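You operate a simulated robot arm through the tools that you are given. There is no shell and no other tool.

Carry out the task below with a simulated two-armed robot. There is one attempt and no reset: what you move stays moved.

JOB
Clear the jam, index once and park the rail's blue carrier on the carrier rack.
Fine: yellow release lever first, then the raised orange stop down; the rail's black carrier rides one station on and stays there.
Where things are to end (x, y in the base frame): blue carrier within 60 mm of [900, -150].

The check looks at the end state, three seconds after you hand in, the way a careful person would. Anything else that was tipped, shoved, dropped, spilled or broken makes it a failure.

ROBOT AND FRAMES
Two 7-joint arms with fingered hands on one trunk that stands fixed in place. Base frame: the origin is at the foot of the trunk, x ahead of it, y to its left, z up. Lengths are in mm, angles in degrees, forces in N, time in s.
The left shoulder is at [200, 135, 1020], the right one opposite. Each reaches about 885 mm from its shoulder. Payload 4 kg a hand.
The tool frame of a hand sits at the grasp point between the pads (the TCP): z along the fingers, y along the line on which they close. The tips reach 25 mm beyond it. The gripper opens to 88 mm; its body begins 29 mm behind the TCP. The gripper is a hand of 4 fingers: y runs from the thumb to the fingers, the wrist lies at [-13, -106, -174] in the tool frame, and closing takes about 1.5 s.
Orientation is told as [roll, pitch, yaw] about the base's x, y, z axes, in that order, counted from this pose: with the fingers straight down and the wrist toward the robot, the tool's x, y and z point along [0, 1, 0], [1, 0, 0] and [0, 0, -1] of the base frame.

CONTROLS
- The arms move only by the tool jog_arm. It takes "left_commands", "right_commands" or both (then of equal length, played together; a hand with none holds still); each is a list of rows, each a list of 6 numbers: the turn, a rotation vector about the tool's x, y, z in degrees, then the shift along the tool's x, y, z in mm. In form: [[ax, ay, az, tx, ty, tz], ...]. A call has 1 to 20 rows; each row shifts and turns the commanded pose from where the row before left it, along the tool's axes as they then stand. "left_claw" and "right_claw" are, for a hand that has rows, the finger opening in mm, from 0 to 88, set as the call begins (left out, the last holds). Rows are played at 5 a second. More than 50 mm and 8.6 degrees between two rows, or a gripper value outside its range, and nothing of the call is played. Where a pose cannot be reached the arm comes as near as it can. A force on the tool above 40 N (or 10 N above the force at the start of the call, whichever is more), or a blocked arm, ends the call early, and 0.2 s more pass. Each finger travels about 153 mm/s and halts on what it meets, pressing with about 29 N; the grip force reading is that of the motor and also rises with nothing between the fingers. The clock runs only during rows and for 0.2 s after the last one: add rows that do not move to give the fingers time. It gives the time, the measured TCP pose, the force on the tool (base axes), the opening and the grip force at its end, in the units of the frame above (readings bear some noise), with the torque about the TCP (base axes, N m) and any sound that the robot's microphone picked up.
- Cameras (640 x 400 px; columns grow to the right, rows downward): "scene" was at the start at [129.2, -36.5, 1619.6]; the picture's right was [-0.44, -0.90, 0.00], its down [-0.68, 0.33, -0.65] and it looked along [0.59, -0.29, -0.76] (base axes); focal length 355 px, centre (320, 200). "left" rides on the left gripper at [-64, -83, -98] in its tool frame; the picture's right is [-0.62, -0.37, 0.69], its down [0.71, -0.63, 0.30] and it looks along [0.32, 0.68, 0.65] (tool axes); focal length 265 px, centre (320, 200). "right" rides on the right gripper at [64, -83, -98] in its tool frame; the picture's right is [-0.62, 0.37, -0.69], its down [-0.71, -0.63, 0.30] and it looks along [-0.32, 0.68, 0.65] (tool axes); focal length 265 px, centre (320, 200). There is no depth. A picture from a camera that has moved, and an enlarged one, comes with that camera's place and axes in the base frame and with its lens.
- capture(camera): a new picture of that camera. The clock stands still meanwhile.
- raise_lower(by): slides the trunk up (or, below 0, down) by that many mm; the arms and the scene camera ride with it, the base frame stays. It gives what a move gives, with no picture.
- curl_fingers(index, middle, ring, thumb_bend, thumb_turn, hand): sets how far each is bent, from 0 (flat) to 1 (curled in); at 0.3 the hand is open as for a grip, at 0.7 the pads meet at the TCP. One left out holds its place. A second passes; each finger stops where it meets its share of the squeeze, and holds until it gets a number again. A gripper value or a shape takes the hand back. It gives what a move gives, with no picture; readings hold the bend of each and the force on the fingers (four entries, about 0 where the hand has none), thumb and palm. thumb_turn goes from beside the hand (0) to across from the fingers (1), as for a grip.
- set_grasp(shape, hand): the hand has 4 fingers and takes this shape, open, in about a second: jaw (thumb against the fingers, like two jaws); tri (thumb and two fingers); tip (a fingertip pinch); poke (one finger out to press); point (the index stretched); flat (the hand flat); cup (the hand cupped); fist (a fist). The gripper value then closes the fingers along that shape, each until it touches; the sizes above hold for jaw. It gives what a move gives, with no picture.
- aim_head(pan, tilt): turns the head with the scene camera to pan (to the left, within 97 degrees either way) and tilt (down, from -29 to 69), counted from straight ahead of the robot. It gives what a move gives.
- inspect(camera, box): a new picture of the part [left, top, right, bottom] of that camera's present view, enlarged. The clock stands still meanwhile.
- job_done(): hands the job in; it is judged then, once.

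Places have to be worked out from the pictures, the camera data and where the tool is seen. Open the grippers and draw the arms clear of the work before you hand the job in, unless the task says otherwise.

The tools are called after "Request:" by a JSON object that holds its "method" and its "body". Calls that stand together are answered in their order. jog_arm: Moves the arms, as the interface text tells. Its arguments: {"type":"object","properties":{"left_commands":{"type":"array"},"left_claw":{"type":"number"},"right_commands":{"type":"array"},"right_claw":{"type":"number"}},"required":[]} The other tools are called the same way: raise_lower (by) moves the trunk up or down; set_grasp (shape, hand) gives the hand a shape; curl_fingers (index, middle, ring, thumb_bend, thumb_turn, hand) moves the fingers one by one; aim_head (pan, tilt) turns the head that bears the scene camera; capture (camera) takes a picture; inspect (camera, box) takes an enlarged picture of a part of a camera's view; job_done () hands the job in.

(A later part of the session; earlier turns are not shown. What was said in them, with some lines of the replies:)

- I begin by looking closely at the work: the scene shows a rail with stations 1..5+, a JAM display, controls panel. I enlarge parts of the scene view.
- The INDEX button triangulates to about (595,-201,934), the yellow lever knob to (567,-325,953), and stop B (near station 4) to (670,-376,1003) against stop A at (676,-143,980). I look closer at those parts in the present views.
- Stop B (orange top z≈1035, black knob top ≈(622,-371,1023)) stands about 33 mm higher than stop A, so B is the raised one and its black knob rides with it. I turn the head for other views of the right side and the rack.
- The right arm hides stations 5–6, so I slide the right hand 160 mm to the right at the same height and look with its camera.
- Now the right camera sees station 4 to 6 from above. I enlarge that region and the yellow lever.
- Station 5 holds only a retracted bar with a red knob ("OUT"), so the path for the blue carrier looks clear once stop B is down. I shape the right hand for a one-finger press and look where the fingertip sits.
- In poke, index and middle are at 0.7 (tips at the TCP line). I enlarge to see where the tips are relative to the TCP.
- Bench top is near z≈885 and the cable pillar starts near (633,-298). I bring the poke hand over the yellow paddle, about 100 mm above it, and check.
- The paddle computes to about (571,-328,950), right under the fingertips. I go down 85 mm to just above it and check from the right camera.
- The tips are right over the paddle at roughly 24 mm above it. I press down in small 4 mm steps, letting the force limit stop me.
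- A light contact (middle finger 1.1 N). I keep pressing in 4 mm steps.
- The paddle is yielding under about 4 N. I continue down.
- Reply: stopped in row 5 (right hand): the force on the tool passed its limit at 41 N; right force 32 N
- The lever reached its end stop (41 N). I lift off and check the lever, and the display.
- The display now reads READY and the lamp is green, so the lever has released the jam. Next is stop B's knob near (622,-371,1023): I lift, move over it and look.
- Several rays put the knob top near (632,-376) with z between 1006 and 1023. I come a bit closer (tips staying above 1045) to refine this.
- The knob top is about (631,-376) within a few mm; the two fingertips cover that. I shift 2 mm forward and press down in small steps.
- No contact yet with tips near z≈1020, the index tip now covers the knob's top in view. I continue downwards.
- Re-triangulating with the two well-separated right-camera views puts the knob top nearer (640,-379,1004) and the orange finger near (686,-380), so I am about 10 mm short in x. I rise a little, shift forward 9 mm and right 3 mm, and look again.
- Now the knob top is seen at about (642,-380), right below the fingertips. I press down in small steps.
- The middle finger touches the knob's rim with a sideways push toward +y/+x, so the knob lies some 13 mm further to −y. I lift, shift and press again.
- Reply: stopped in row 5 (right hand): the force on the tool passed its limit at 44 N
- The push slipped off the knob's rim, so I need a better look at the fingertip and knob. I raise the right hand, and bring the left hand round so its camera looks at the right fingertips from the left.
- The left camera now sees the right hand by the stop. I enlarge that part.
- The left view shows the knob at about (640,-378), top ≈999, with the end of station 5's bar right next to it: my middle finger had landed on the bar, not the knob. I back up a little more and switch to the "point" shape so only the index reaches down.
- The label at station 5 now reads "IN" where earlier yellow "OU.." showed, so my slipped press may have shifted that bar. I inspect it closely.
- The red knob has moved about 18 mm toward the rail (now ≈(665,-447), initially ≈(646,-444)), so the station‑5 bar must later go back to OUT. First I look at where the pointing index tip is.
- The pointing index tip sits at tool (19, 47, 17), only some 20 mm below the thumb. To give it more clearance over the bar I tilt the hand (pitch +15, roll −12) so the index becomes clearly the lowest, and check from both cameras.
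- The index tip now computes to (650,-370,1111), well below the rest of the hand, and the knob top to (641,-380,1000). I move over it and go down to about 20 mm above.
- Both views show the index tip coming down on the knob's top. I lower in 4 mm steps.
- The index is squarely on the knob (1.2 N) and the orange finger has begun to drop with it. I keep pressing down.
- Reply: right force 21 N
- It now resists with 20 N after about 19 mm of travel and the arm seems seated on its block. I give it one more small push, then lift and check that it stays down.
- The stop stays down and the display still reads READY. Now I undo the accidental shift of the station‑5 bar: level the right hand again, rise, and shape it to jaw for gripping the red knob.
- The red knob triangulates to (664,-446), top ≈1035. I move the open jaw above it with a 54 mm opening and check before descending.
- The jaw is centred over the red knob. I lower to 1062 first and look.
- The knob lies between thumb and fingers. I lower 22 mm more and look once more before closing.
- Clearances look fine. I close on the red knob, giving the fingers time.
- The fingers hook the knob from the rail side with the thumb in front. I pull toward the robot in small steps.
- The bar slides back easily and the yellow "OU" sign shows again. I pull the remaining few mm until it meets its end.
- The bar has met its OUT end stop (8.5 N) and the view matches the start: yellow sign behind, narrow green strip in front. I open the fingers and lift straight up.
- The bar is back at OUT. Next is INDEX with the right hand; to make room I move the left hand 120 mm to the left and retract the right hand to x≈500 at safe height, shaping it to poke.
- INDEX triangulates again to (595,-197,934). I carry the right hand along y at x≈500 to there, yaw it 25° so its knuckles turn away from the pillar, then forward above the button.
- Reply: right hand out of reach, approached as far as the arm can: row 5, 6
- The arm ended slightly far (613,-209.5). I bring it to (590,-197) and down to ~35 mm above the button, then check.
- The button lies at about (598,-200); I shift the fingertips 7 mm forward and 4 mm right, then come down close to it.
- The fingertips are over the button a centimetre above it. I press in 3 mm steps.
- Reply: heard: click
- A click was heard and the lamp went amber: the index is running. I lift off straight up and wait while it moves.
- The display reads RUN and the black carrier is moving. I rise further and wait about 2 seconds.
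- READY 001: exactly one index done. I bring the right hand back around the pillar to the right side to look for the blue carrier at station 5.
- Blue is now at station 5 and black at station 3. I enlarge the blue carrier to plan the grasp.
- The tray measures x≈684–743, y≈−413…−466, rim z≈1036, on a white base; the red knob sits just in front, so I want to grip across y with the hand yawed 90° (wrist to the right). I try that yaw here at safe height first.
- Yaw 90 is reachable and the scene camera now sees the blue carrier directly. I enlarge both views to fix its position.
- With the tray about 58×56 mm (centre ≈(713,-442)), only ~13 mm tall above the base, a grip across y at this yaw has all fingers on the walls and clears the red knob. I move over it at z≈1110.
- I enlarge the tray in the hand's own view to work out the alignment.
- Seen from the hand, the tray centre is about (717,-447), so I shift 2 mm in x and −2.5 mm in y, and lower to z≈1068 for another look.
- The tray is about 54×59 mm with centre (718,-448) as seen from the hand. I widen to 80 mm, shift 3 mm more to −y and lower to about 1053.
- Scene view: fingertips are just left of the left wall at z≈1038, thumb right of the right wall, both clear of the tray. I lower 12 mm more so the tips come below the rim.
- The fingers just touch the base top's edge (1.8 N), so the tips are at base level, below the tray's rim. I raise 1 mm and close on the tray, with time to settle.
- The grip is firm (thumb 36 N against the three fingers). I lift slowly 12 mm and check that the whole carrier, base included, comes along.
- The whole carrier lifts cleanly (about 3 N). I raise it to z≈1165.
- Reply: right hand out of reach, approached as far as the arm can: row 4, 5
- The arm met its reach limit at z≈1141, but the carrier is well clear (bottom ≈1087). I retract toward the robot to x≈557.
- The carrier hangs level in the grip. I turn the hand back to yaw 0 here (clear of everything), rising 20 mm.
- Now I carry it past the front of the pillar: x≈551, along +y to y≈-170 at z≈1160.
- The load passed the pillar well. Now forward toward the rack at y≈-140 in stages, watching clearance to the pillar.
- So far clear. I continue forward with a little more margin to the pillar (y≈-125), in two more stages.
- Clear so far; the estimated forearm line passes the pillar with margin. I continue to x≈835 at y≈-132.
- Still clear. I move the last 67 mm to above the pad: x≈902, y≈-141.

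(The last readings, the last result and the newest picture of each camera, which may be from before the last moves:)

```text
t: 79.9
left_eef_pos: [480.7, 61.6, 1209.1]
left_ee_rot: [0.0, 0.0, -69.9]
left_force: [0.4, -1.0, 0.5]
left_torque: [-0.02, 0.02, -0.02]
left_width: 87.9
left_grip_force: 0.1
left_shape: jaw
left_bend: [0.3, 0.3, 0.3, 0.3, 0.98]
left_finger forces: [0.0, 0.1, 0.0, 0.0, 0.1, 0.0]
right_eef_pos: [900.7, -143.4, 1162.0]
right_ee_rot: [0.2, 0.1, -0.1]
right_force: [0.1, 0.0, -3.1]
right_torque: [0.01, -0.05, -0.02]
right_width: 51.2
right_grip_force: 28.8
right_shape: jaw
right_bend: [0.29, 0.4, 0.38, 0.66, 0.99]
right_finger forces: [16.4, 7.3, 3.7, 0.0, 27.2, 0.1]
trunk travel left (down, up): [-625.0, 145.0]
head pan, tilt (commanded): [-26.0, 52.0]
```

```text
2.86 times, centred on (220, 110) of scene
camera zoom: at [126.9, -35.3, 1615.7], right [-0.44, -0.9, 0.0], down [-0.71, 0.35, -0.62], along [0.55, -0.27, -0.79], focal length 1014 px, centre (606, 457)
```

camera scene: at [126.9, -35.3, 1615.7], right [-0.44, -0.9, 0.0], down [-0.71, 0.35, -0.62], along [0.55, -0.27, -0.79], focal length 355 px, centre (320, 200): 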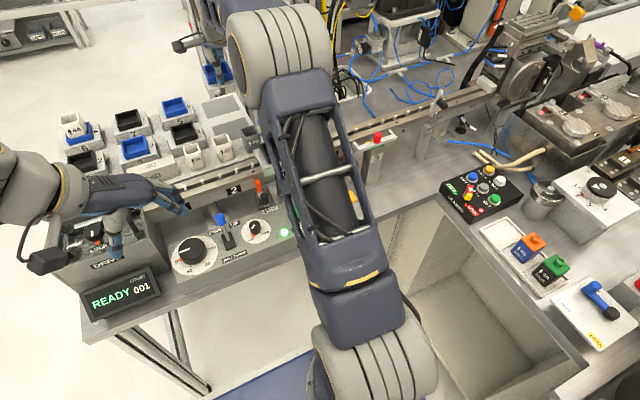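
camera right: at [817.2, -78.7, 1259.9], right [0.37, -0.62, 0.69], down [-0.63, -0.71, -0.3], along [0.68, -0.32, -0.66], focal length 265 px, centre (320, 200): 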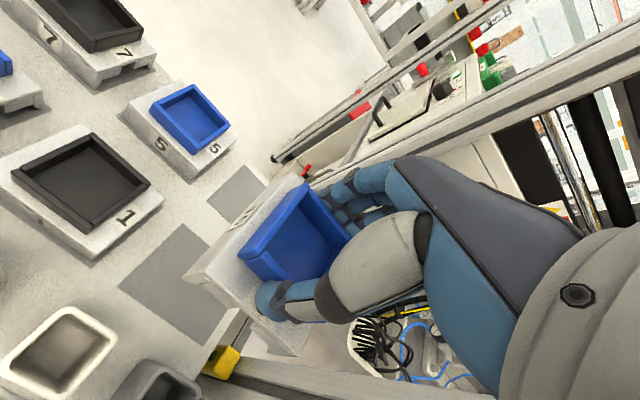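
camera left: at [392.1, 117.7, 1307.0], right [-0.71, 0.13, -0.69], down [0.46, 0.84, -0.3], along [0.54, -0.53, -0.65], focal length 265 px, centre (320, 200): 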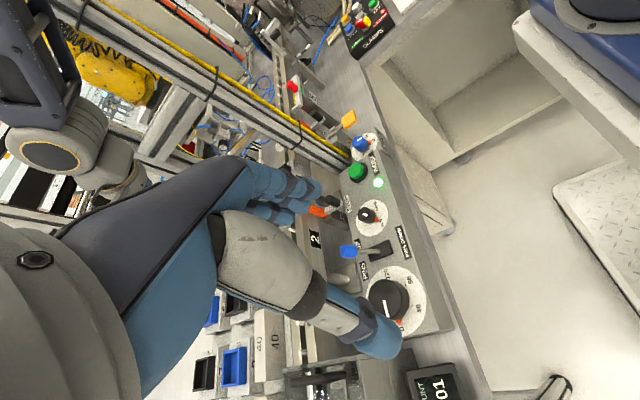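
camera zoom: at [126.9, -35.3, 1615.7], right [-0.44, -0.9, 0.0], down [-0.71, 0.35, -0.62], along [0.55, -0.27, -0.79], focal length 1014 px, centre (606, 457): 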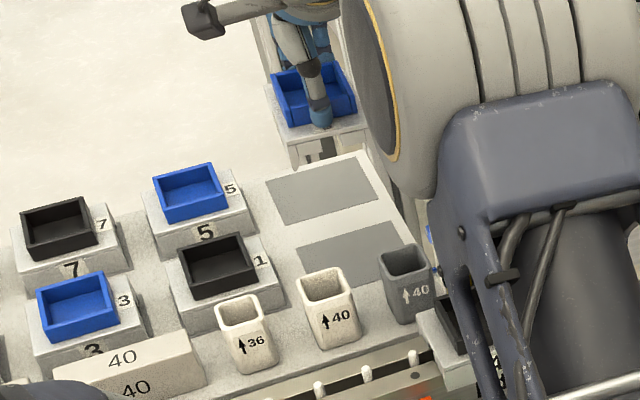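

I enlarge the hand's view of the pad to check alignment before lowering.

Request:
{"method": "inspect", "body": {"camera": "right", "box": [80, 140, 320, 390]}}

Request:
{"method": "inspect", "body": {"camera": "scene", "box": [190, 70, 270, 130]}}

```text
1.60 times, centred on (200, 265) of right
camera zoom: at [817.2, -78.7, 1259.9], right [0.37, -0.62, 0.69], down [-0.63, -0.71, -0.3], along [0.68, -0.32, -0.66], focal length 425 px, centre (512, 96)
```

zoom: 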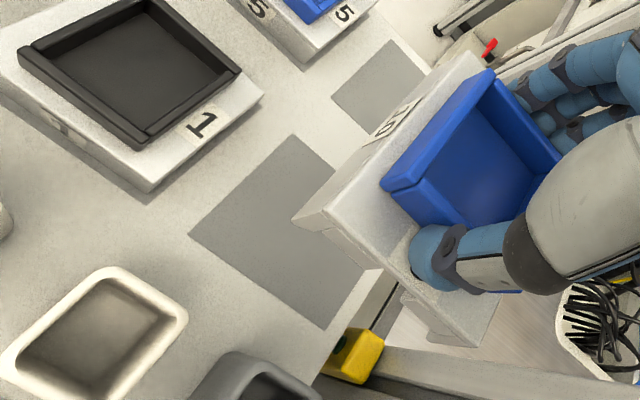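

```text
6.67 times, centred on (230, 100) of scene
camera zoom: at [126.9, -35.3, 1615.7], right [-0.44, -0.9, 0.0], down [-0.71, 0.35, -0.62], along [0.55, -0.27, -0.79], focal length 2366 px, centre (920, 867)
```

zoom: 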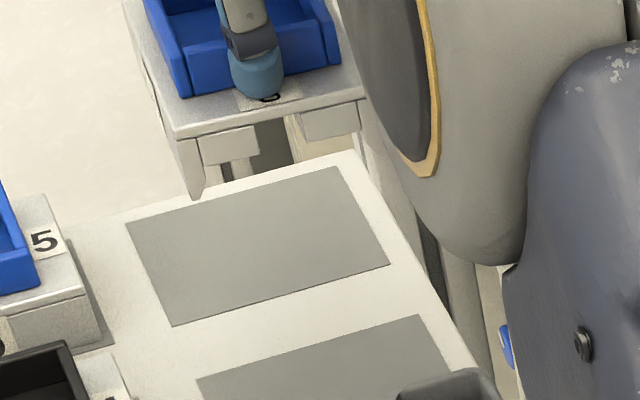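

The pad (grey) centres near (900,-147) at z≈966 and the carrier is about on line. I shift by (+1,−4) mm and lower to z≈1065, then look again.

Request:
{"method": "jog_arm", "body": {"right_commands": [[0, 0, 0, -4, 1, 20], [0, 0, 0, 0, 0, 25], [0, 0, 0, 0, 0, 25], [0, 0, 0, 0, 0, 25], [0, 0, 0, 0, 0, 0]]}}

Request:
{"method": "inspect", "body": {"camera": "right", "box": [80, 140, 320, 390]}}

Request:
{"method": "inspect", "body": {"camera": "scene", "box": [140, 60, 280, 170]}}

Request:
{"method": "capture", "body": {"camera": "scene"}}

```text
t: 81.1
left_eef_pos: [480.4, 61.5, 1208.8]
left_ee_rot: [0.0, 0.0, -70.0]
left_force: [-0.7, 0.2, 0.6]
left_torque: [-0.01, 0.02, -0.01]
left_width: 87.8
left_grip_force: 0.1
left_shape: jaw
left_bend: [0.3, 0.3, 0.3, 0.3, 0.98]
left_finger forces: [0.0, 0.0, 0.1, 0.0, 0.0, 0.1]
right_eef_pos: [900.6, -144.5, 1064.5]
right_ee_rot: [0.1, 0.0, -0.1]
right_force: [-0.1, 0.2, -2.3]
right_torque: [-0.01, 0.01, -0.03]
right_width: 51.0
right_grip_force: 29.0
right_shape: jaw
right_bend: [0.29, 0.4, 0.38, 0.66, 0.99]
right_finger forces: [16.4, 7.1, 3.7, 0.0, 27.2, 0.0]
trunk travel left (down, up): [-625.0, 145.0]
head pan, tilt (commanded): [-26.0, 52.0]
```

```text
1.60 times, centred on (200, 265) of right
camera zoom: at [817.6, -80.6, 1164.0], right [0.37, -0.62, 0.69], down [-0.63, -0.71, -0.31], along [0.68, -0.32, -0.65], focal length 425 px, centre (512, 96)
```

zoom: 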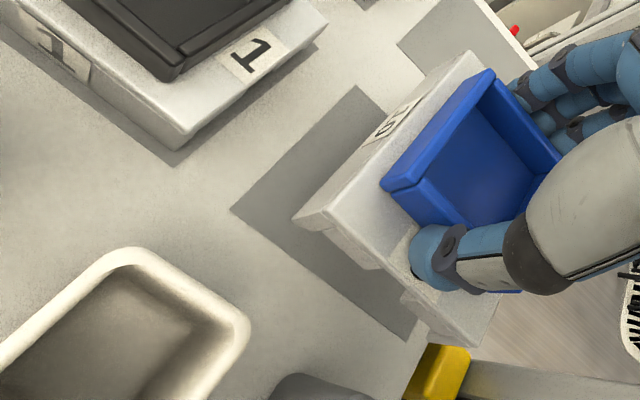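

```text
3.64 times, centred on (210, 115) of scene
camera zoom: at [126.9, -35.3, 1615.7], right [-0.44, -0.9, 0.0], down [-0.71, 0.35, -0.62], along [0.55, -0.27, -0.79], focal length 1291 px, centre (720, 509)
```

zoom: 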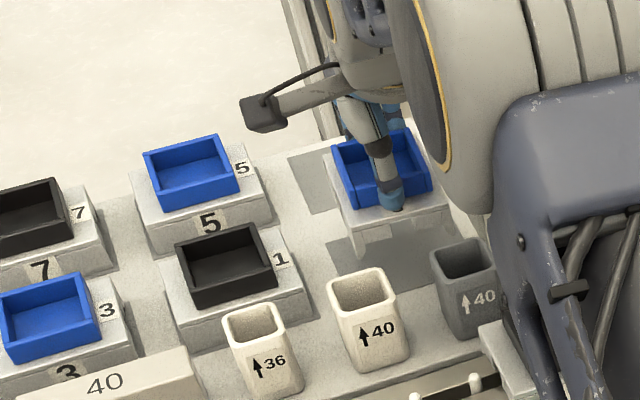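

```text
taken
camera scene: at [126.9, -35.3, 1615.7], right [-0.44, -0.9, 0.0], down [-0.71, 0.35, -0.62], along [0.55, -0.27, -0.79], focal length 355 px, centre (320, 200)
```

scene: 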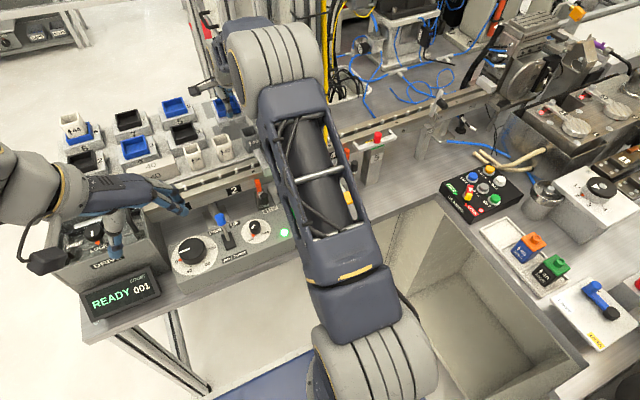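

The carrier sits about 6° skewed in the grip and ~6 mm short of the pad's centre. I turn the hand +6° yaw and shift (+6,−5) mm, then look again.

Request:
{"method": "jog_arm", "body": {"right_commands": [[0, 0, -3, -2.5, 3, 0], [0, 0, -3, -2.5, 3, 0], [0, 0, 0, 0, 0, 10], [0, 0, 0, 0, 0, 8], [0, 0, 0, 0, 0, 0]]}}

Request:
{"method": "inspect", "body": {"camera": "right", "box": [80, 140, 320, 390]}}

Request:
{"method": "inspect", "body": {"camera": "scene", "box": [140, 60, 280, 170]}}

```text
t: 82.3
left_eef_pos: [480.9, 62.0, 1208.3]
left_ee_rot: [0.0, 0.0, -70.0]
left_force: [0.2, 0.1, -0.4]
left_torque: [-0.02, 0.02, 0.02]
left_width: 87.7
left_grip_force: 0.1
left_shape: jaw
left_bend: [0.3, 0.3, 0.3, 0.3, 0.98]
left_finger forces: [0.0, 0.1, 0.0, 0.0, 0.1, 0.0]
right_eef_pos: [908.4, -149.8, 1047.6]
right_ee_rot: [0.1, 0.0, 6.0]
right_force: [-1.8, -0.7, -3.0]
right_torque: [-0.01, 0.02, 0.02]
right_width: 50.9
right_grip_force: 28.9
right_shape: jaw
right_bend: [0.29, 0.4, 0.38, 0.66, 0.99]
right_finger forces: [16.4, 7.0, 3.7, 0.0, 27.1, 0.1]
trunk travel left (down, up): [-625.0, 145.0]
head pan, tilt (commanded): [-26.0, 52.0]
```

```text
1.60 times, centred on (200, 265) of right
camera zoom: at [818.7, -94.4, 1146.0], right [0.43, -0.58, 0.69], down [-0.55, -0.78, -0.31], along [0.71, -0.25, -0.65], focal length 425 px, centre (512, 96)
```

zoom: 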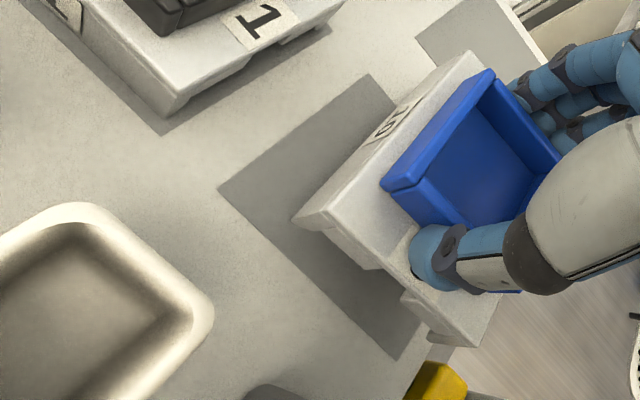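

```text
3.64 times, centred on (210, 115) of scene
camera zoom: at [126.9, -35.3, 1615.7], right [-0.44, -0.9, 0.0], down [-0.71, 0.35, -0.62], along [0.55, -0.27, -0.79], focal length 1291 px, centre (720, 509)
```

zoom: 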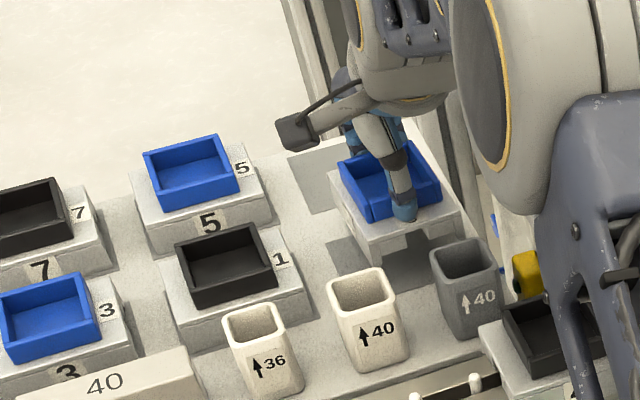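

The carrier is now parallel to its neighbours and centred on the pad within a few mm. I lower in small steps, watching the force.

Request:
{"method": "jog_arm", "body": {"right_commands": [[0, 0, 0, 0, 0, 4], [0, 0, 0, 0, 0, 4], [0, 0, 0, 0, 0, 4], [0, 0, 0, 0, 0, 4], [0, 0, 0, 0, 0, 0]]}}

Request:
{"method": "inspect", "body": {"camera": "scene", "box": [180, 70, 270, 150]}}

Request:
{"method": "inspect", "body": {"camera": "right", "box": [80, 140, 320, 390]}}

```text
t: 83.5
left_eef_pos: [481.0, 62.5, 1208.3]
left_ee_rot: [0.0, 0.0, -70.0]
left_force: [0.3, -0.5, 1.0]
left_torque: [-0.02, -0.01, 0.0]
left_width: 87.8
left_grip_force: 0.1
left_shape: jaw
left_bend: [0.3, 0.3, 0.3, 0.3, 0.98]
left_finger forces: [0.1, 0.0, 0.0, 0.1, 0.1, 0.0]
right_eef_pos: [908.2, -149.7, 1032.0]
right_ee_rot: [0.1, 0.0, 6.0]
right_force: [-0.7, -0.4, -1.7]
right_torque: [0.01, 0.01, -0.02]
right_width: 51.3
right_grip_force: 28.9
right_shape: jaw
right_bend: [0.29, 0.4, 0.38, 0.66, 0.99]
right_finger forces: [16.4, 7.1, 3.6, 0.0, 27.3, 0.1]
trunk travel left (down, up): [-625.0, 145.0]
head pan, tilt (commanded): [-26.0, 52.0]
```

```text
5.00 times, centred on (225, 110) of scene
camera zoom: at [127.0, -35.3, 1615.7], right [-0.44, -0.9, 0.0], down [-0.71, 0.35, -0.62], along [0.55, -0.27, -0.79], focal length 1775 px, centre (795, 650)
```

zoom: 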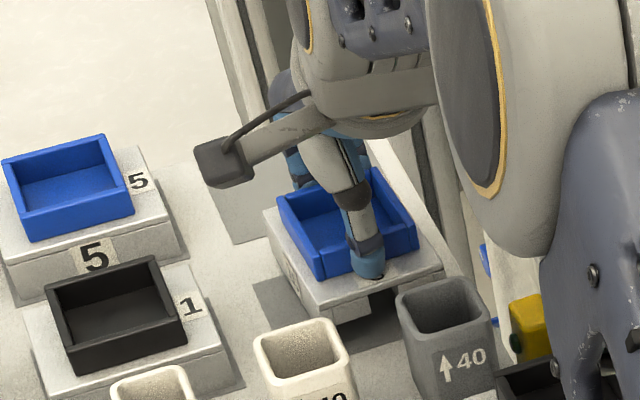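

```text
1.60 times, centred on (200, 265) of right
camera zoom: at [818.4, -94.6, 1130.5], right [0.43, -0.58, 0.69], down [-0.55, -0.78, -0.31], along [0.71, -0.25, -0.65], focal length 425 px, centre (512, 96)
```

zoom: 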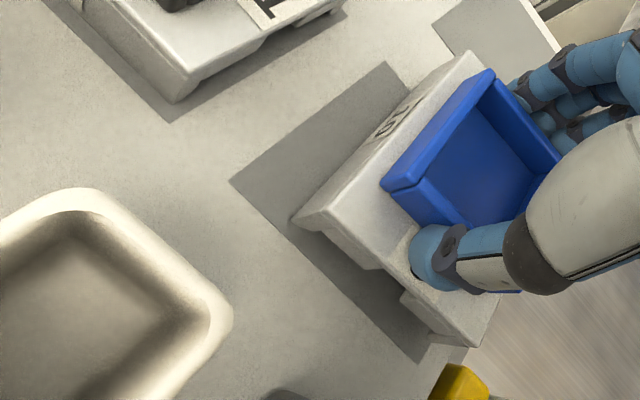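

No contact yet at TCP 1032. I go on in 2 mm steps.

Request:
{"method": "jog_arm", "body": {"right_commands": [[0, 0, 0, 0, 0, 2.5], [0, 0, 0, 0, 0, 2.5], [0, 0, 0, 0, 0, 2.5], [0, 0, 0, 0, 0, 2.5], [0, 0, 0, 0, 0, 0]]}}

Request:
{"method": "inspect", "body": {"camera": "scene", "box": [180, 70, 270, 150]}}

```text
t: 84.7
left_eef_pos: [480.2, 62.4, 1208.8]
left_ee_rot: [0.0, 0.0, -69.9]
left_force: [0.7, 0.3, -0.1]
left_torque: [0.02, 0.04, -0.01]
left_width: 87.7
left_grip_force: 0.0
left_shape: jaw
left_bend: [0.3, 0.3, 0.3, 0.3, 0.98]
left_finger forces: [0.0, 0.0, 0.0, 0.1, 0.0, 0.0]
right_eef_pos: [908.7, -150.2, 1024.7]
right_ee_rot: [0.1, -0.2, 5.8]
right_force: [-1.9, 0.6, 11.1]
right_torque: [0.01, 0.48, 0.05]
right_width: 51.1
right_grip_force: 29.0
right_shape: jaw
right_bend: [0.29, 0.4, 0.38, 0.66, 0.99]
right_finger forces: [15.2, 7.7, 3.8, 0.1, 39.4, 0.0]
trunk travel left (down, up): [-625.0, 145.0]
head pan, tilt (commanded): [-26.0, 52.0]
```

```text
5.00 times, centred on (225, 110) of scene
camera zoom: at [126.3, -35.1, 1615.9], right [-0.44, -0.9, 0.0], down [-0.71, 0.35, -0.62], along [0.55, -0.27, -0.79], focal length 1775 px, centre (795, 650)
```

zoom: 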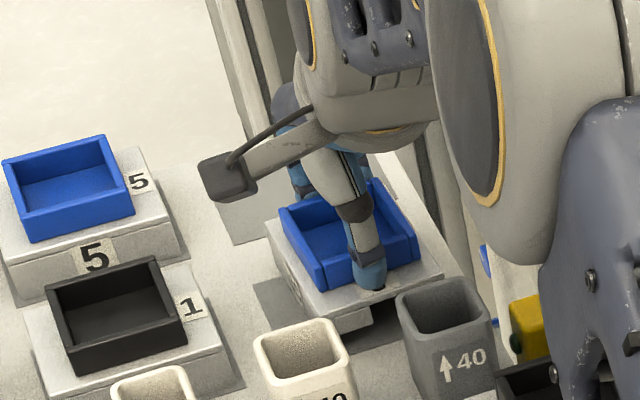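

The carrier has landed (11 N upward). I take off the pressure slightly and open the fingers just enough (68 mm).

Request:
{"method": "jog_arm", "body": {"right_commands": [[0, 0, 0, 0, 0, -1.5], [0, 0, 0, 0, 0, 0]]}}

Request:
{"method": "jog_arm", "body": {"right_commands": [[0, 0, 0, 0, 0, 0], [0, 0, 0, 0, 0, 0], [0, 0, 0, 0, 0, 0], [0, 0, 0, 0, 0, 0], [0, 0, 0, 0, 0, 0]], "right_claw": 68}}

Request:
{"method": "inspect", "body": {"camera": "scene", "box": [180, 70, 270, 150]}}

Request:
{"method": "inspect", "body": {"camera": "right", "box": [80, 140, 400, 390]}}

```text
t: 85.3
left_eef_pos: [480.7, 62.4, 1208.6]
left_ee_rot: [0.1, 0.0, -70.0]
left_force: [-0.2, 0.3, 0.5]
left_torque: [0.03, 0.0, 0.02]
left_width: 87.8
left_grip_force: 0.2
left_shape: jaw
left_bend: [0.3, 0.3, 0.3, 0.3, 0.98]
left_finger forces: [0.0, 0.1, 0.1, 0.0, 0.0, 0.0]
right_eef_pos: [908.3, -150.9, 1024.1]
right_ee_rot: [0.1, -0.1, 5.9]
right_force: [-0.7, 0.3, 11.5]
right_torque: [0.02, 0.23, 0.04]
right_width: 51.2
right_grip_force: 28.7
right_shape: jaw
right_bend: [0.29, 0.4, 0.38, 0.66, 0.99]
right_finger forces: [16.3, 9.3, 3.9, 0.1, 36.4, 0.0]
trunk travel left (down, up): [-625.0, 145.0]
head pan, tilt (commanded): [-26.0, 52.0]
```

```text
t: 86.5
left_eef_pos: [480.8, 62.1, 1208.6]
left_ee_rot: [0.0, 0.1, -69.9]
left_force: [0.2, -0.5, 0.4]
left_torque: [0.01, -0.02, -0.02]
left_width: 87.6
left_grip_force: 0.0
left_shape: jaw
left_bend: [0.3, 0.3, 0.3, 0.3, 0.98]
left_finger forces: [0.0, 0.0, 0.1, 0.1, 0.0, 0.0]
right_eef_pos: [908.0, -150.0, 1023.6]
right_ee_rot: [0.1, -0.1, 6.0]
right_force: [-0.3, 0.5, 9.4]
right_torque: [-0.03, -0.33, 0.02]
right_width: 66.9
right_grip_force: 0.1
right_shape: jaw
right_bend: [0.27, 0.34, 0.32, 0.52, 0.99]
right_finger forces: [0.8, 8.0, 0.1, 0.1, 0.1, 0.1]
trunk travel left (down, up): [-625.0, 145.0]
head pan, tilt (commanded): [-26.0, 52.0]
```

```text
5.00 times, centred on (225, 110) of scene
camera zoom: at [126.5, -35.2, 1615.7], right [-0.44, -0.9, 0.0], down [-0.71, 0.35, -0.62], along [0.55, -0.27, -0.79], focal length 1775 px, centre (795, 650)
```

zoom: 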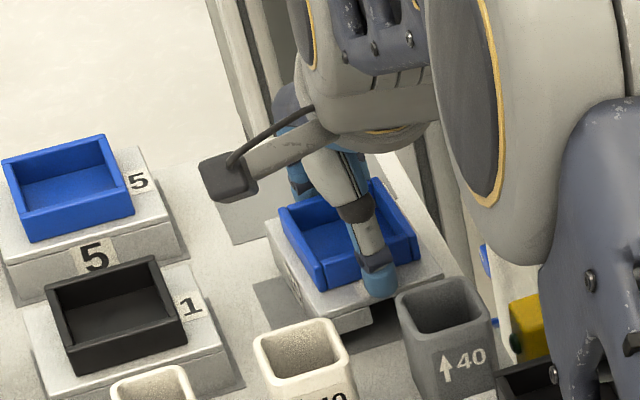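

```text
1.60 times, centred on (240, 265) of right
camera zoom: at [818.9, -94.7, 1122.4], right [0.43, -0.58, 0.69], down [-0.55, -0.78, -0.31], along [0.71, -0.25, -0.65], focal length 425 px, centre (448, 96)
```

zoom: 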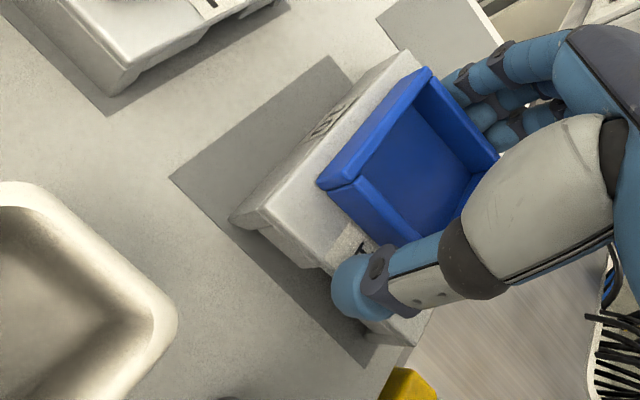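

Thumb and fingers are off the tray; only the middle fingertip rests on the base top. I lift straight up gently and check that the carrier stays put.

Request:
{"method": "jog_arm", "body": {"right_commands": [[0, 0, 0, 0, 0, -2], [0, 0, 0, 0, 0, -3], [0, 0, 0, 0, 0, -5], [0, 0, 0, 0, 0, -10], [0, 0, 0, 0, 0, -20], [0, 0, 0, 0, 0, -30], [0, 0, 0, 0, 0, -30], [0, 0, 0, 0, 0, -30], [0, 0, 0, 0, 0, 0]]}}

Request:
{"method": "inspect", "body": {"camera": "scene", "box": [140, 60, 300, 180]}}

Request:
{"method": "capture", "body": {"camera": "right"}}

```text
t: 88.5
left_eef_pos: [480.6, 62.1, 1208.9]
left_ee_rot: [0.0, -0.1, -70.0]
left_force: [-0.9, 0.2, 0.2]
left_torque: [0.01, 0.0, 0.0]
left_width: 87.7
left_grip_force: 0.1
left_shape: jaw
left_bend: [0.3, 0.3, 0.3, 0.3, 0.98]
left_finger forces: [0.0, 0.1, 0.1, 0.0, 0.0, 0.0]
right_eef_pos: [906.7, -150.0, 1154.0]
right_ee_rot: [0.1, 0.1, 5.9]
right_force: [-0.2, 0.5, -0.3]
right_torque: [-0.04, 0.01, -0.02]
right_width: 67.8
right_grip_force: 0.0
right_shape: jaw
right_bend: [0.27, 0.35, 0.32, 0.52, 0.99]
right_finger forces: [0.0, 0.0, 0.0, 0.0, 0.1, 0.0]
trunk travel left (down, up): [-625.0, 145.0]
head pan, tilt (commanded): [-26.0, 52.0]
```

```text
3.33 times, centred on (220, 120) of scene
camera zoom: at [126.9, -35.3, 1615.7], right [-0.44, -0.9, 0.0], down [-0.71, 0.35, -0.62], along [0.55, -0.27, -0.79], focal length 1183 px, centre (653, 467)
```

zoom: 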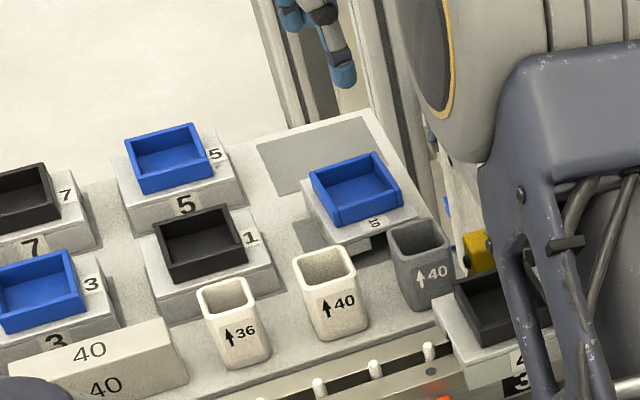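

```text
taken
camera right: at [817.6, -95.1, 1251.9], right [0.43, -0.58, 0.69], down [-0.55, -0.78, -0.31], along [0.71, -0.25, -0.65], focal length 265 px, centre (320, 200)
```

right: 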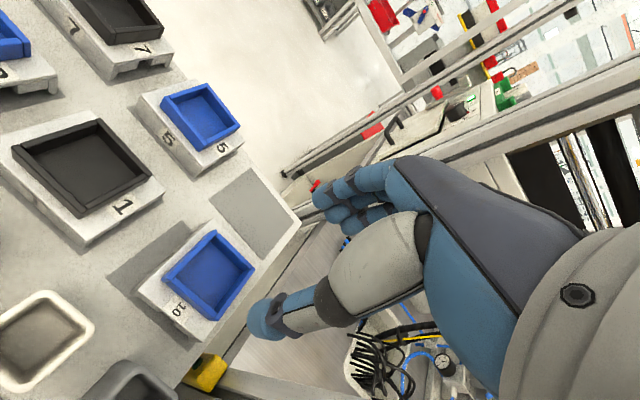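

The blue carrier stands upright on the rack at about (900,-149), neighbours and cups untouched. I retract the right arm the way it came.

Request:
{"method": "jog_arm", "body": {"right_commands": [[0, 0, 6, 0, 0, -3], [0, 0, 0, 4, -35, 0], [0, 0, 0, 4, -35, 0], [0, 0, 0, 4, -35, 0], [0, 0, 0, 4, -35, 0], [0, 0, 0, 2, -35, 0], [0, 0, 0, 0, -35, 0], [0, 0, 0, 0, -35, 0], [0, 0, 0, 0, -35, 0], [0, 0, 0, 0, -35, 0], [0, 0, 0, 0, -35, 0], [0, 0, 0, 0, 0, 0]]}}

Request:
{"method": "capture", "body": {"camera": "scene"}}

Request:
{"method": "capture", "body": {"camera": "right"}}

```text
t: 91.1
left_eef_pos: [480.4, 62.0, 1208.3]
left_ee_rot: [0.0, 0.0, -69.9]
left_force: [-0.1, 1.2, -1.0]
left_torque: [-0.02, 0.02, 0.03]
left_width: 87.8
left_grip_force: 0.1
left_shape: jaw
left_bend: [0.3, 0.3, 0.3, 0.3, 0.98]
left_finger forces: [0.0, 0.0, 0.1, 0.0, 0.0, 0.0]
right_eef_pos: [556.1, -129.7, 1156.3]
right_ee_rot: [0.0, 0.0, -0.1]
right_force: [-0.3, -0.6, -0.9]
right_torque: [-0.02, 0.03, 0.01]
right_width: 67.9
right_grip_force: 0.0
right_shape: jaw
right_bend: [0.27, 0.35, 0.32, 0.52, 0.99]
right_finger forces: [0.0, 0.1, 0.0, 0.0, 0.0, 0.0]
trunk travel left (down, up): [-625.0, 145.0]
head pan, tilt (commanded): [-26.0, 52.0]
```

```text
taken
camera scene: at [126.9, -35.3, 1615.7], right [-0.44, -0.9, 0.0], down [-0.71, 0.35, -0.62], along [0.55, -0.27, -0.79], focal length 355 px, centre (320, 200)
```

scene: 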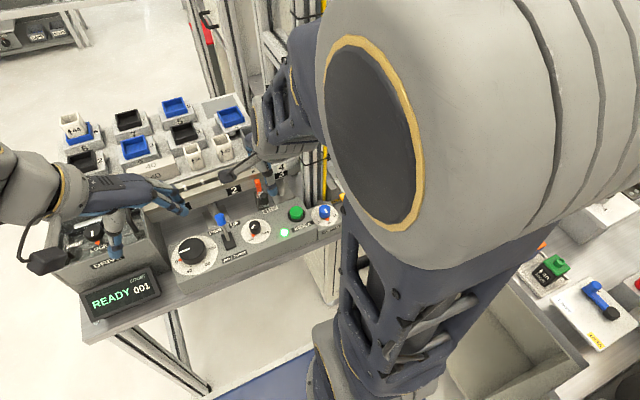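

```text
taken
camera right: at [473.7, -65.7, 1255.0], right [0.37, -0.62, 0.69], down [-0.63, -0.71, -0.31], along [0.68, -0.32, -0.65], focal length 265 px, centre (320, 200)
```

right: 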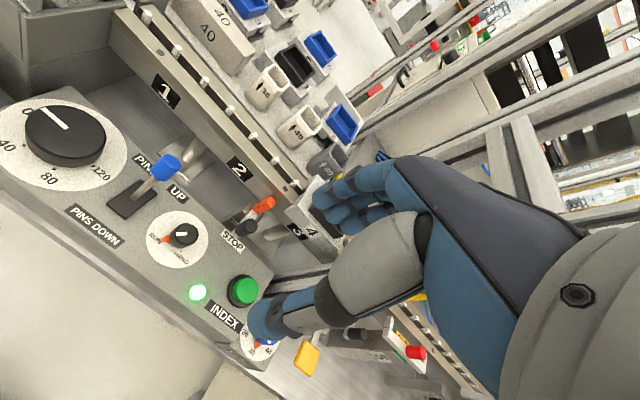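

The arm is back in front of the panel, READY 001 still shown. I take the right hand on to the right and back toward its starting place, clear of the work.

Request:
{"method": "jog_arm", "body": {"right_commands": [[0, 0, 0, -38, 0, -8], [0, 0, 0, -38, 0, -8], [0, 0, 0, -38, 0, -8], [0, 0, 0, -38, 0, -8], [0, 0, 0, -38, 0, -8], [0, 0, 0, -38, 0, -8], [0, 0, 0, -8, -30, -10], [0, 0, 0, -8, -30, -10], [0, 0, 0, -8, -30, -10], [0, 0, 0, -8, -30, -10], [0, 0, 0, 0, 0, 0]], "right_claw": 88}}

Request:
{"method": "capture", "body": {"camera": "scene"}}

Request:
{"method": "capture", "body": {"camera": "right"}}

Request:
{"method": "capture", "body": {"camera": "left"}}

```text
t: 93.5
left_eef_pos: [480.7, 61.4, 1209.0]
left_ee_rot: [0.0, 0.0, -70.1]
left_force: [-0.9, 0.2, -0.3]
left_torque: [0.04, 0.01, -0.03]
left_width: 87.6
left_grip_force: 0.2
left_shape: jaw
left_bend: [0.3, 0.3, 0.3, 0.3, 0.98]
left_finger forces: [0.0, 0.1, 0.0, 0.0, 0.0, 0.0]
right_eef_pos: [437.3, -393.9, 1245.2]
right_ee_rot: [0.1, -0.1, -0.1]
right_force: [-0.6, 0.0, -0.1]
right_torque: [-0.03, 0.01, 0.01]
right_width: 87.7
right_grip_force: 0.1
right_shape: jaw
right_bend: [0.3, 0.3, 0.3, 0.3, 0.98]
right_finger forces: [0.0, 0.1, 0.1, 0.0, 0.1, 0.0]
trunk travel left (down, up): [-625.0, 145.0]
head pan, tilt (commanded): [-26.0, 52.0]
```

```text
taken
camera scene: at [126.9, -35.3, 1615.7], right [-0.44, -0.9, 0.0], down [-0.71, 0.35, -0.62], along [0.55, -0.27, -0.79], focal length 355 px, centre (320, 200)
```

scene: 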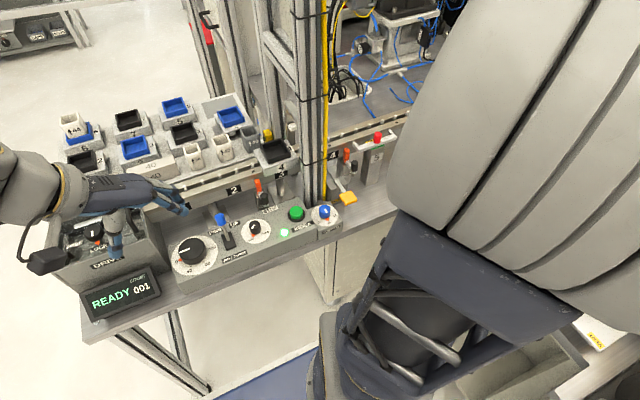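

```text
taken
camera right: at [354.4, -329.1, 1343.4], right [0.37, -0.62, 0.69], down [-0.63, -0.71, -0.31], along [0.68, -0.32, -0.65], focal length 265 px, centre (320, 200)
```

right: 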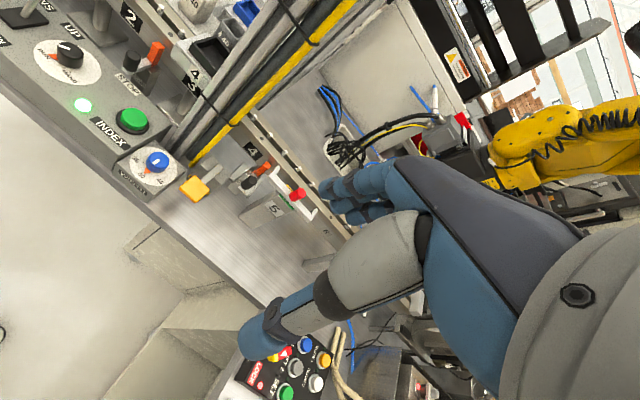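

```text
taken
camera left: at [392.2, 117.7, 1307.1], right [-0.71, 0.13, -0.69], down [0.46, 0.84, -0.3], along [0.54, -0.53, -0.65], focal length 265 px, centre (320, 200)
```

left: 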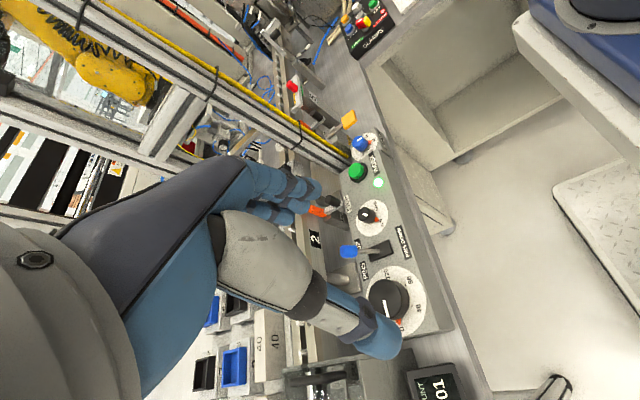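

I verify the end state with enlarged views of the rack, the station‑5 bar, the stops and the display.

Request:
{"method": "inspect", "body": {"camera": "scene", "box": [150, 80, 310, 200]}}

Request:
{"method": "inspect", "body": {"camera": "scene", "box": [310, 100, 420, 220]}}

Request:
{"method": "inspect", "body": {"camera": "right", "box": [200, 130, 340, 250]}}

Request:
{"method": "inspect", "body": {"camera": "scene", "box": [40, 80, 200, 330]}}

```text
3.33 times, centred on (230, 140) of scene
camera zoom: at [126.9, -35.3, 1615.7], right [-0.44, -0.9, 0.0], down [-0.71, 0.35, -0.62], along [0.55, -0.27, -0.79], focal length 1183 px, centre (620, 400)
```

zoom: 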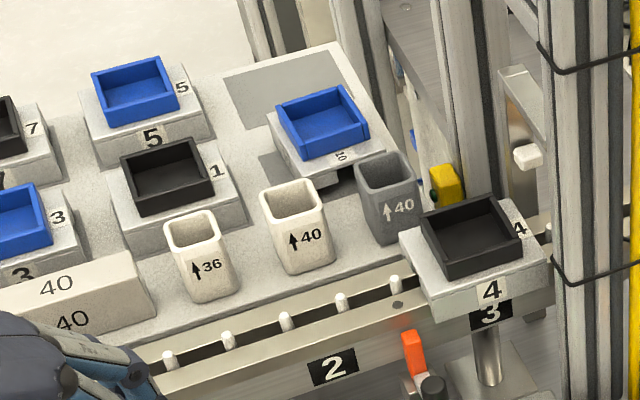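

```text
3.33 times, centred on (365, 160) of scene
camera zoom: at [126.9, -35.3, 1615.7], right [-0.44, -0.9, 0.0], down [-0.71, 0.35, -0.62], along [0.55, -0.27, -0.79], focal length 1183 px, centre (170, 333)
```

zoom: 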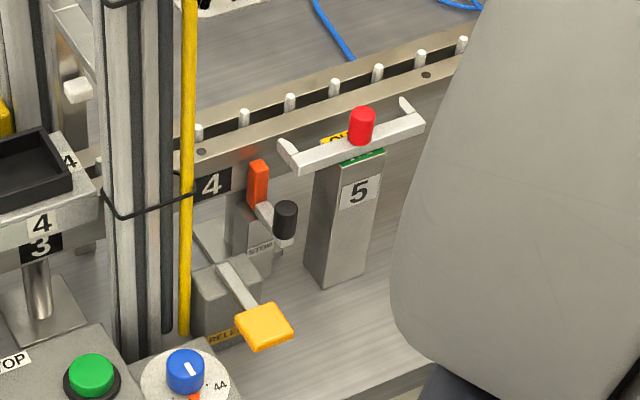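

```text
3.33 times, centred on (270, 190) of right
camera zoom: at [354.4, -329.1, 1343.4], right [0.37, -0.62, 0.69], down [-0.63, -0.71, -0.31], along [0.68, -0.32, -0.65], focal length 885 px, centre (487, 233)
```

zoom: 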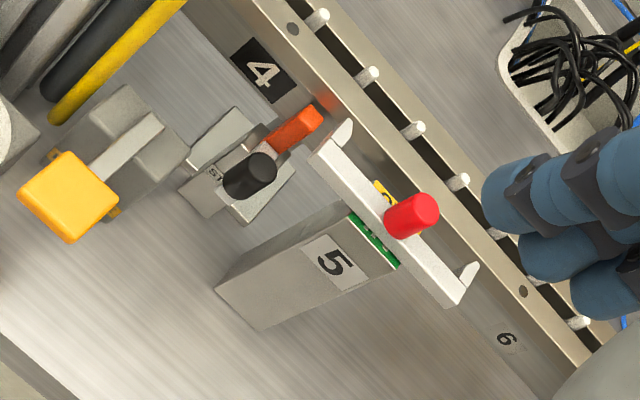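

```text
1.60 times, centred on (120, 205) of scene
camera zoom: at [126.9, -35.3, 1615.7], right [-0.44, -0.9, 0.0], down [-0.71, 0.35, -0.62], along [0.55, -0.27, -0.79], focal length 568 px, centre (640, 192)
```

zoom: 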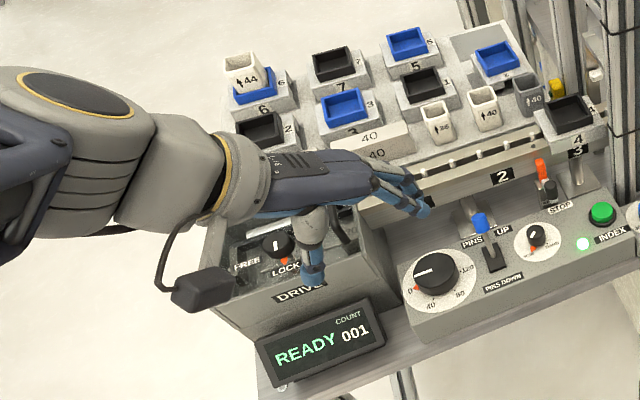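

The end state looks right: blue carrier on the pad, black carrier at station 3, bar at OUT, stop down, READY 001. I draw the left hand back and up as well, clear of the panel, and take a last look.

Request:
{"method": "jog_arm", "body": {"left_commands": [[0, 0, 0, 3.4, -38.6, -10], [0, 0, 0, 3.4, -38.6, -10], [0, 0, 0, 3.4, -38.6, -10], [0, 0, 0, 3.4, -38.6, -10], [0, 0, 0, 0, 0, 0]]}}

Request:
{"method": "capture", "body": {"camera": "scene"}}

Request:
{"method": "inspect", "body": {"camera": "scene", "box": [190, 90, 290, 170]}}

```text
t: 94.7
left_eef_pos: [440.5, 212.0, 1246.4]
left_ee_rot: [0.0, 0.0, -70.0]
left_force: [0.1, 0.1, 0.2]
left_torque: [-0.01, 0.0, -0.03]
left_width: 87.6
left_grip_force: 0.1
left_shape: jaw
left_bend: [0.3, 0.3, 0.3, 0.3, 0.98]
left_finger forces: [0.1, 0.0, 0.1, 0.1, 0.2, 0.1]
right_eef_pos: [438.7, -393.3, 1245.0]
right_ee_rot: [0.2, 0.0, -0.2]
right_force: [0.2, 0.7, -0.7]
right_torque: [-0.02, -0.04, 0.0]
right_width: 87.9
right_grip_force: 0.1
right_shape: jaw
right_bend: [0.3, 0.3, 0.3, 0.3, 0.98]
right_finger forces: [0.0, 0.1, 0.0, 0.0, 0.0, 0.1]
trunk travel left (down, up): [-625.0, 145.0]
head pan, tilt (commanded): [-26.0, 52.0]
```

```text
taken
camera scene: at [126.8, -35.3, 1615.7], right [-0.44, -0.9, 0.0], down [-0.71, 0.35, -0.62], along [0.55, -0.27, -0.79], focal length 355 px, centre (320, 200)
```

scene: 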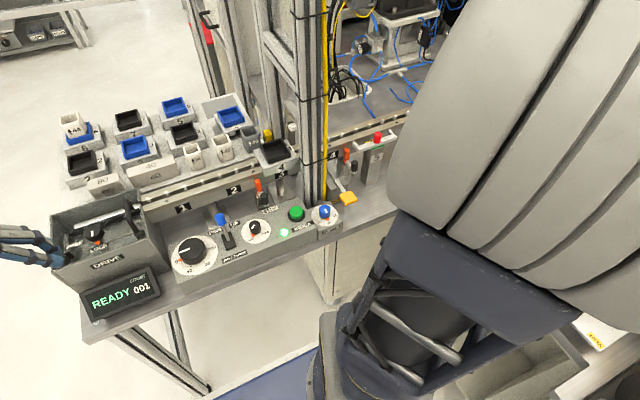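

```text
5.00 times, centred on (240, 130) of scene
camera zoom: at [126.8, -35.3, 1615.7], right [-0.44, -0.9, 0.0], down [-0.71, 0.35, -0.62], along [0.55, -0.27, -0.79], focal length 1775 px, centre (720, 550)
```

zoom: 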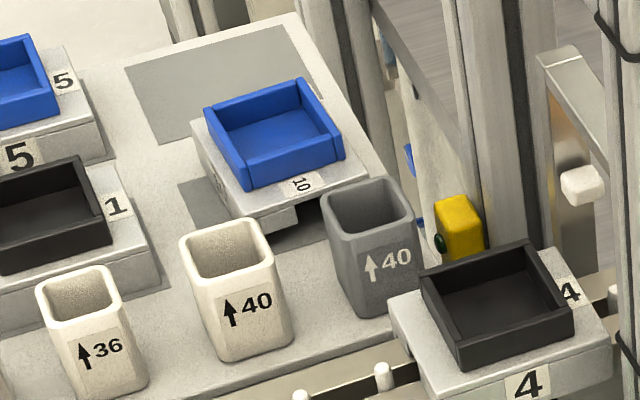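

Everything stands as asked: the blue carrier is level on the rack at about (900,-149), the black carrier is at station 3, nothing else is disturbed, hands are open and clear. I hand the job in.

Request:
{"method": "job_done", "body": {}}

```text
The job is handed in.
```

The jam is cleared, the line was indexed once, and the blue carrier is parked on the rack at about (900, −149), within 60 mm of the target. I've handed the job in.

- **Jam:** I pressed the yellow release lever first and the display went to READY. Then I pushed the raised orange stop at station 4 down, and it stayed down.
- **Index:** I pressed INDEX once. The counter reads 001, and the black carrier is now at station 3.
- **Blue carrier:** It rode to station 5. I picked it up there and set it on the empty grey pad. It stands upright and level, but turned 90° from the other carriers, because I gripped it across its width to keep clear of station 5's red knob.
- **My mistake:** While reaching for the stop I slipped and pushed station 5's bar from OUT to IN. I pulled it back by its red knob to its end stop before indexing. It shows OUT again, as it did at the start.

In the last pictures the other carriers, the cups and the dials look undisturbed. Both hands are open and clear of the work.
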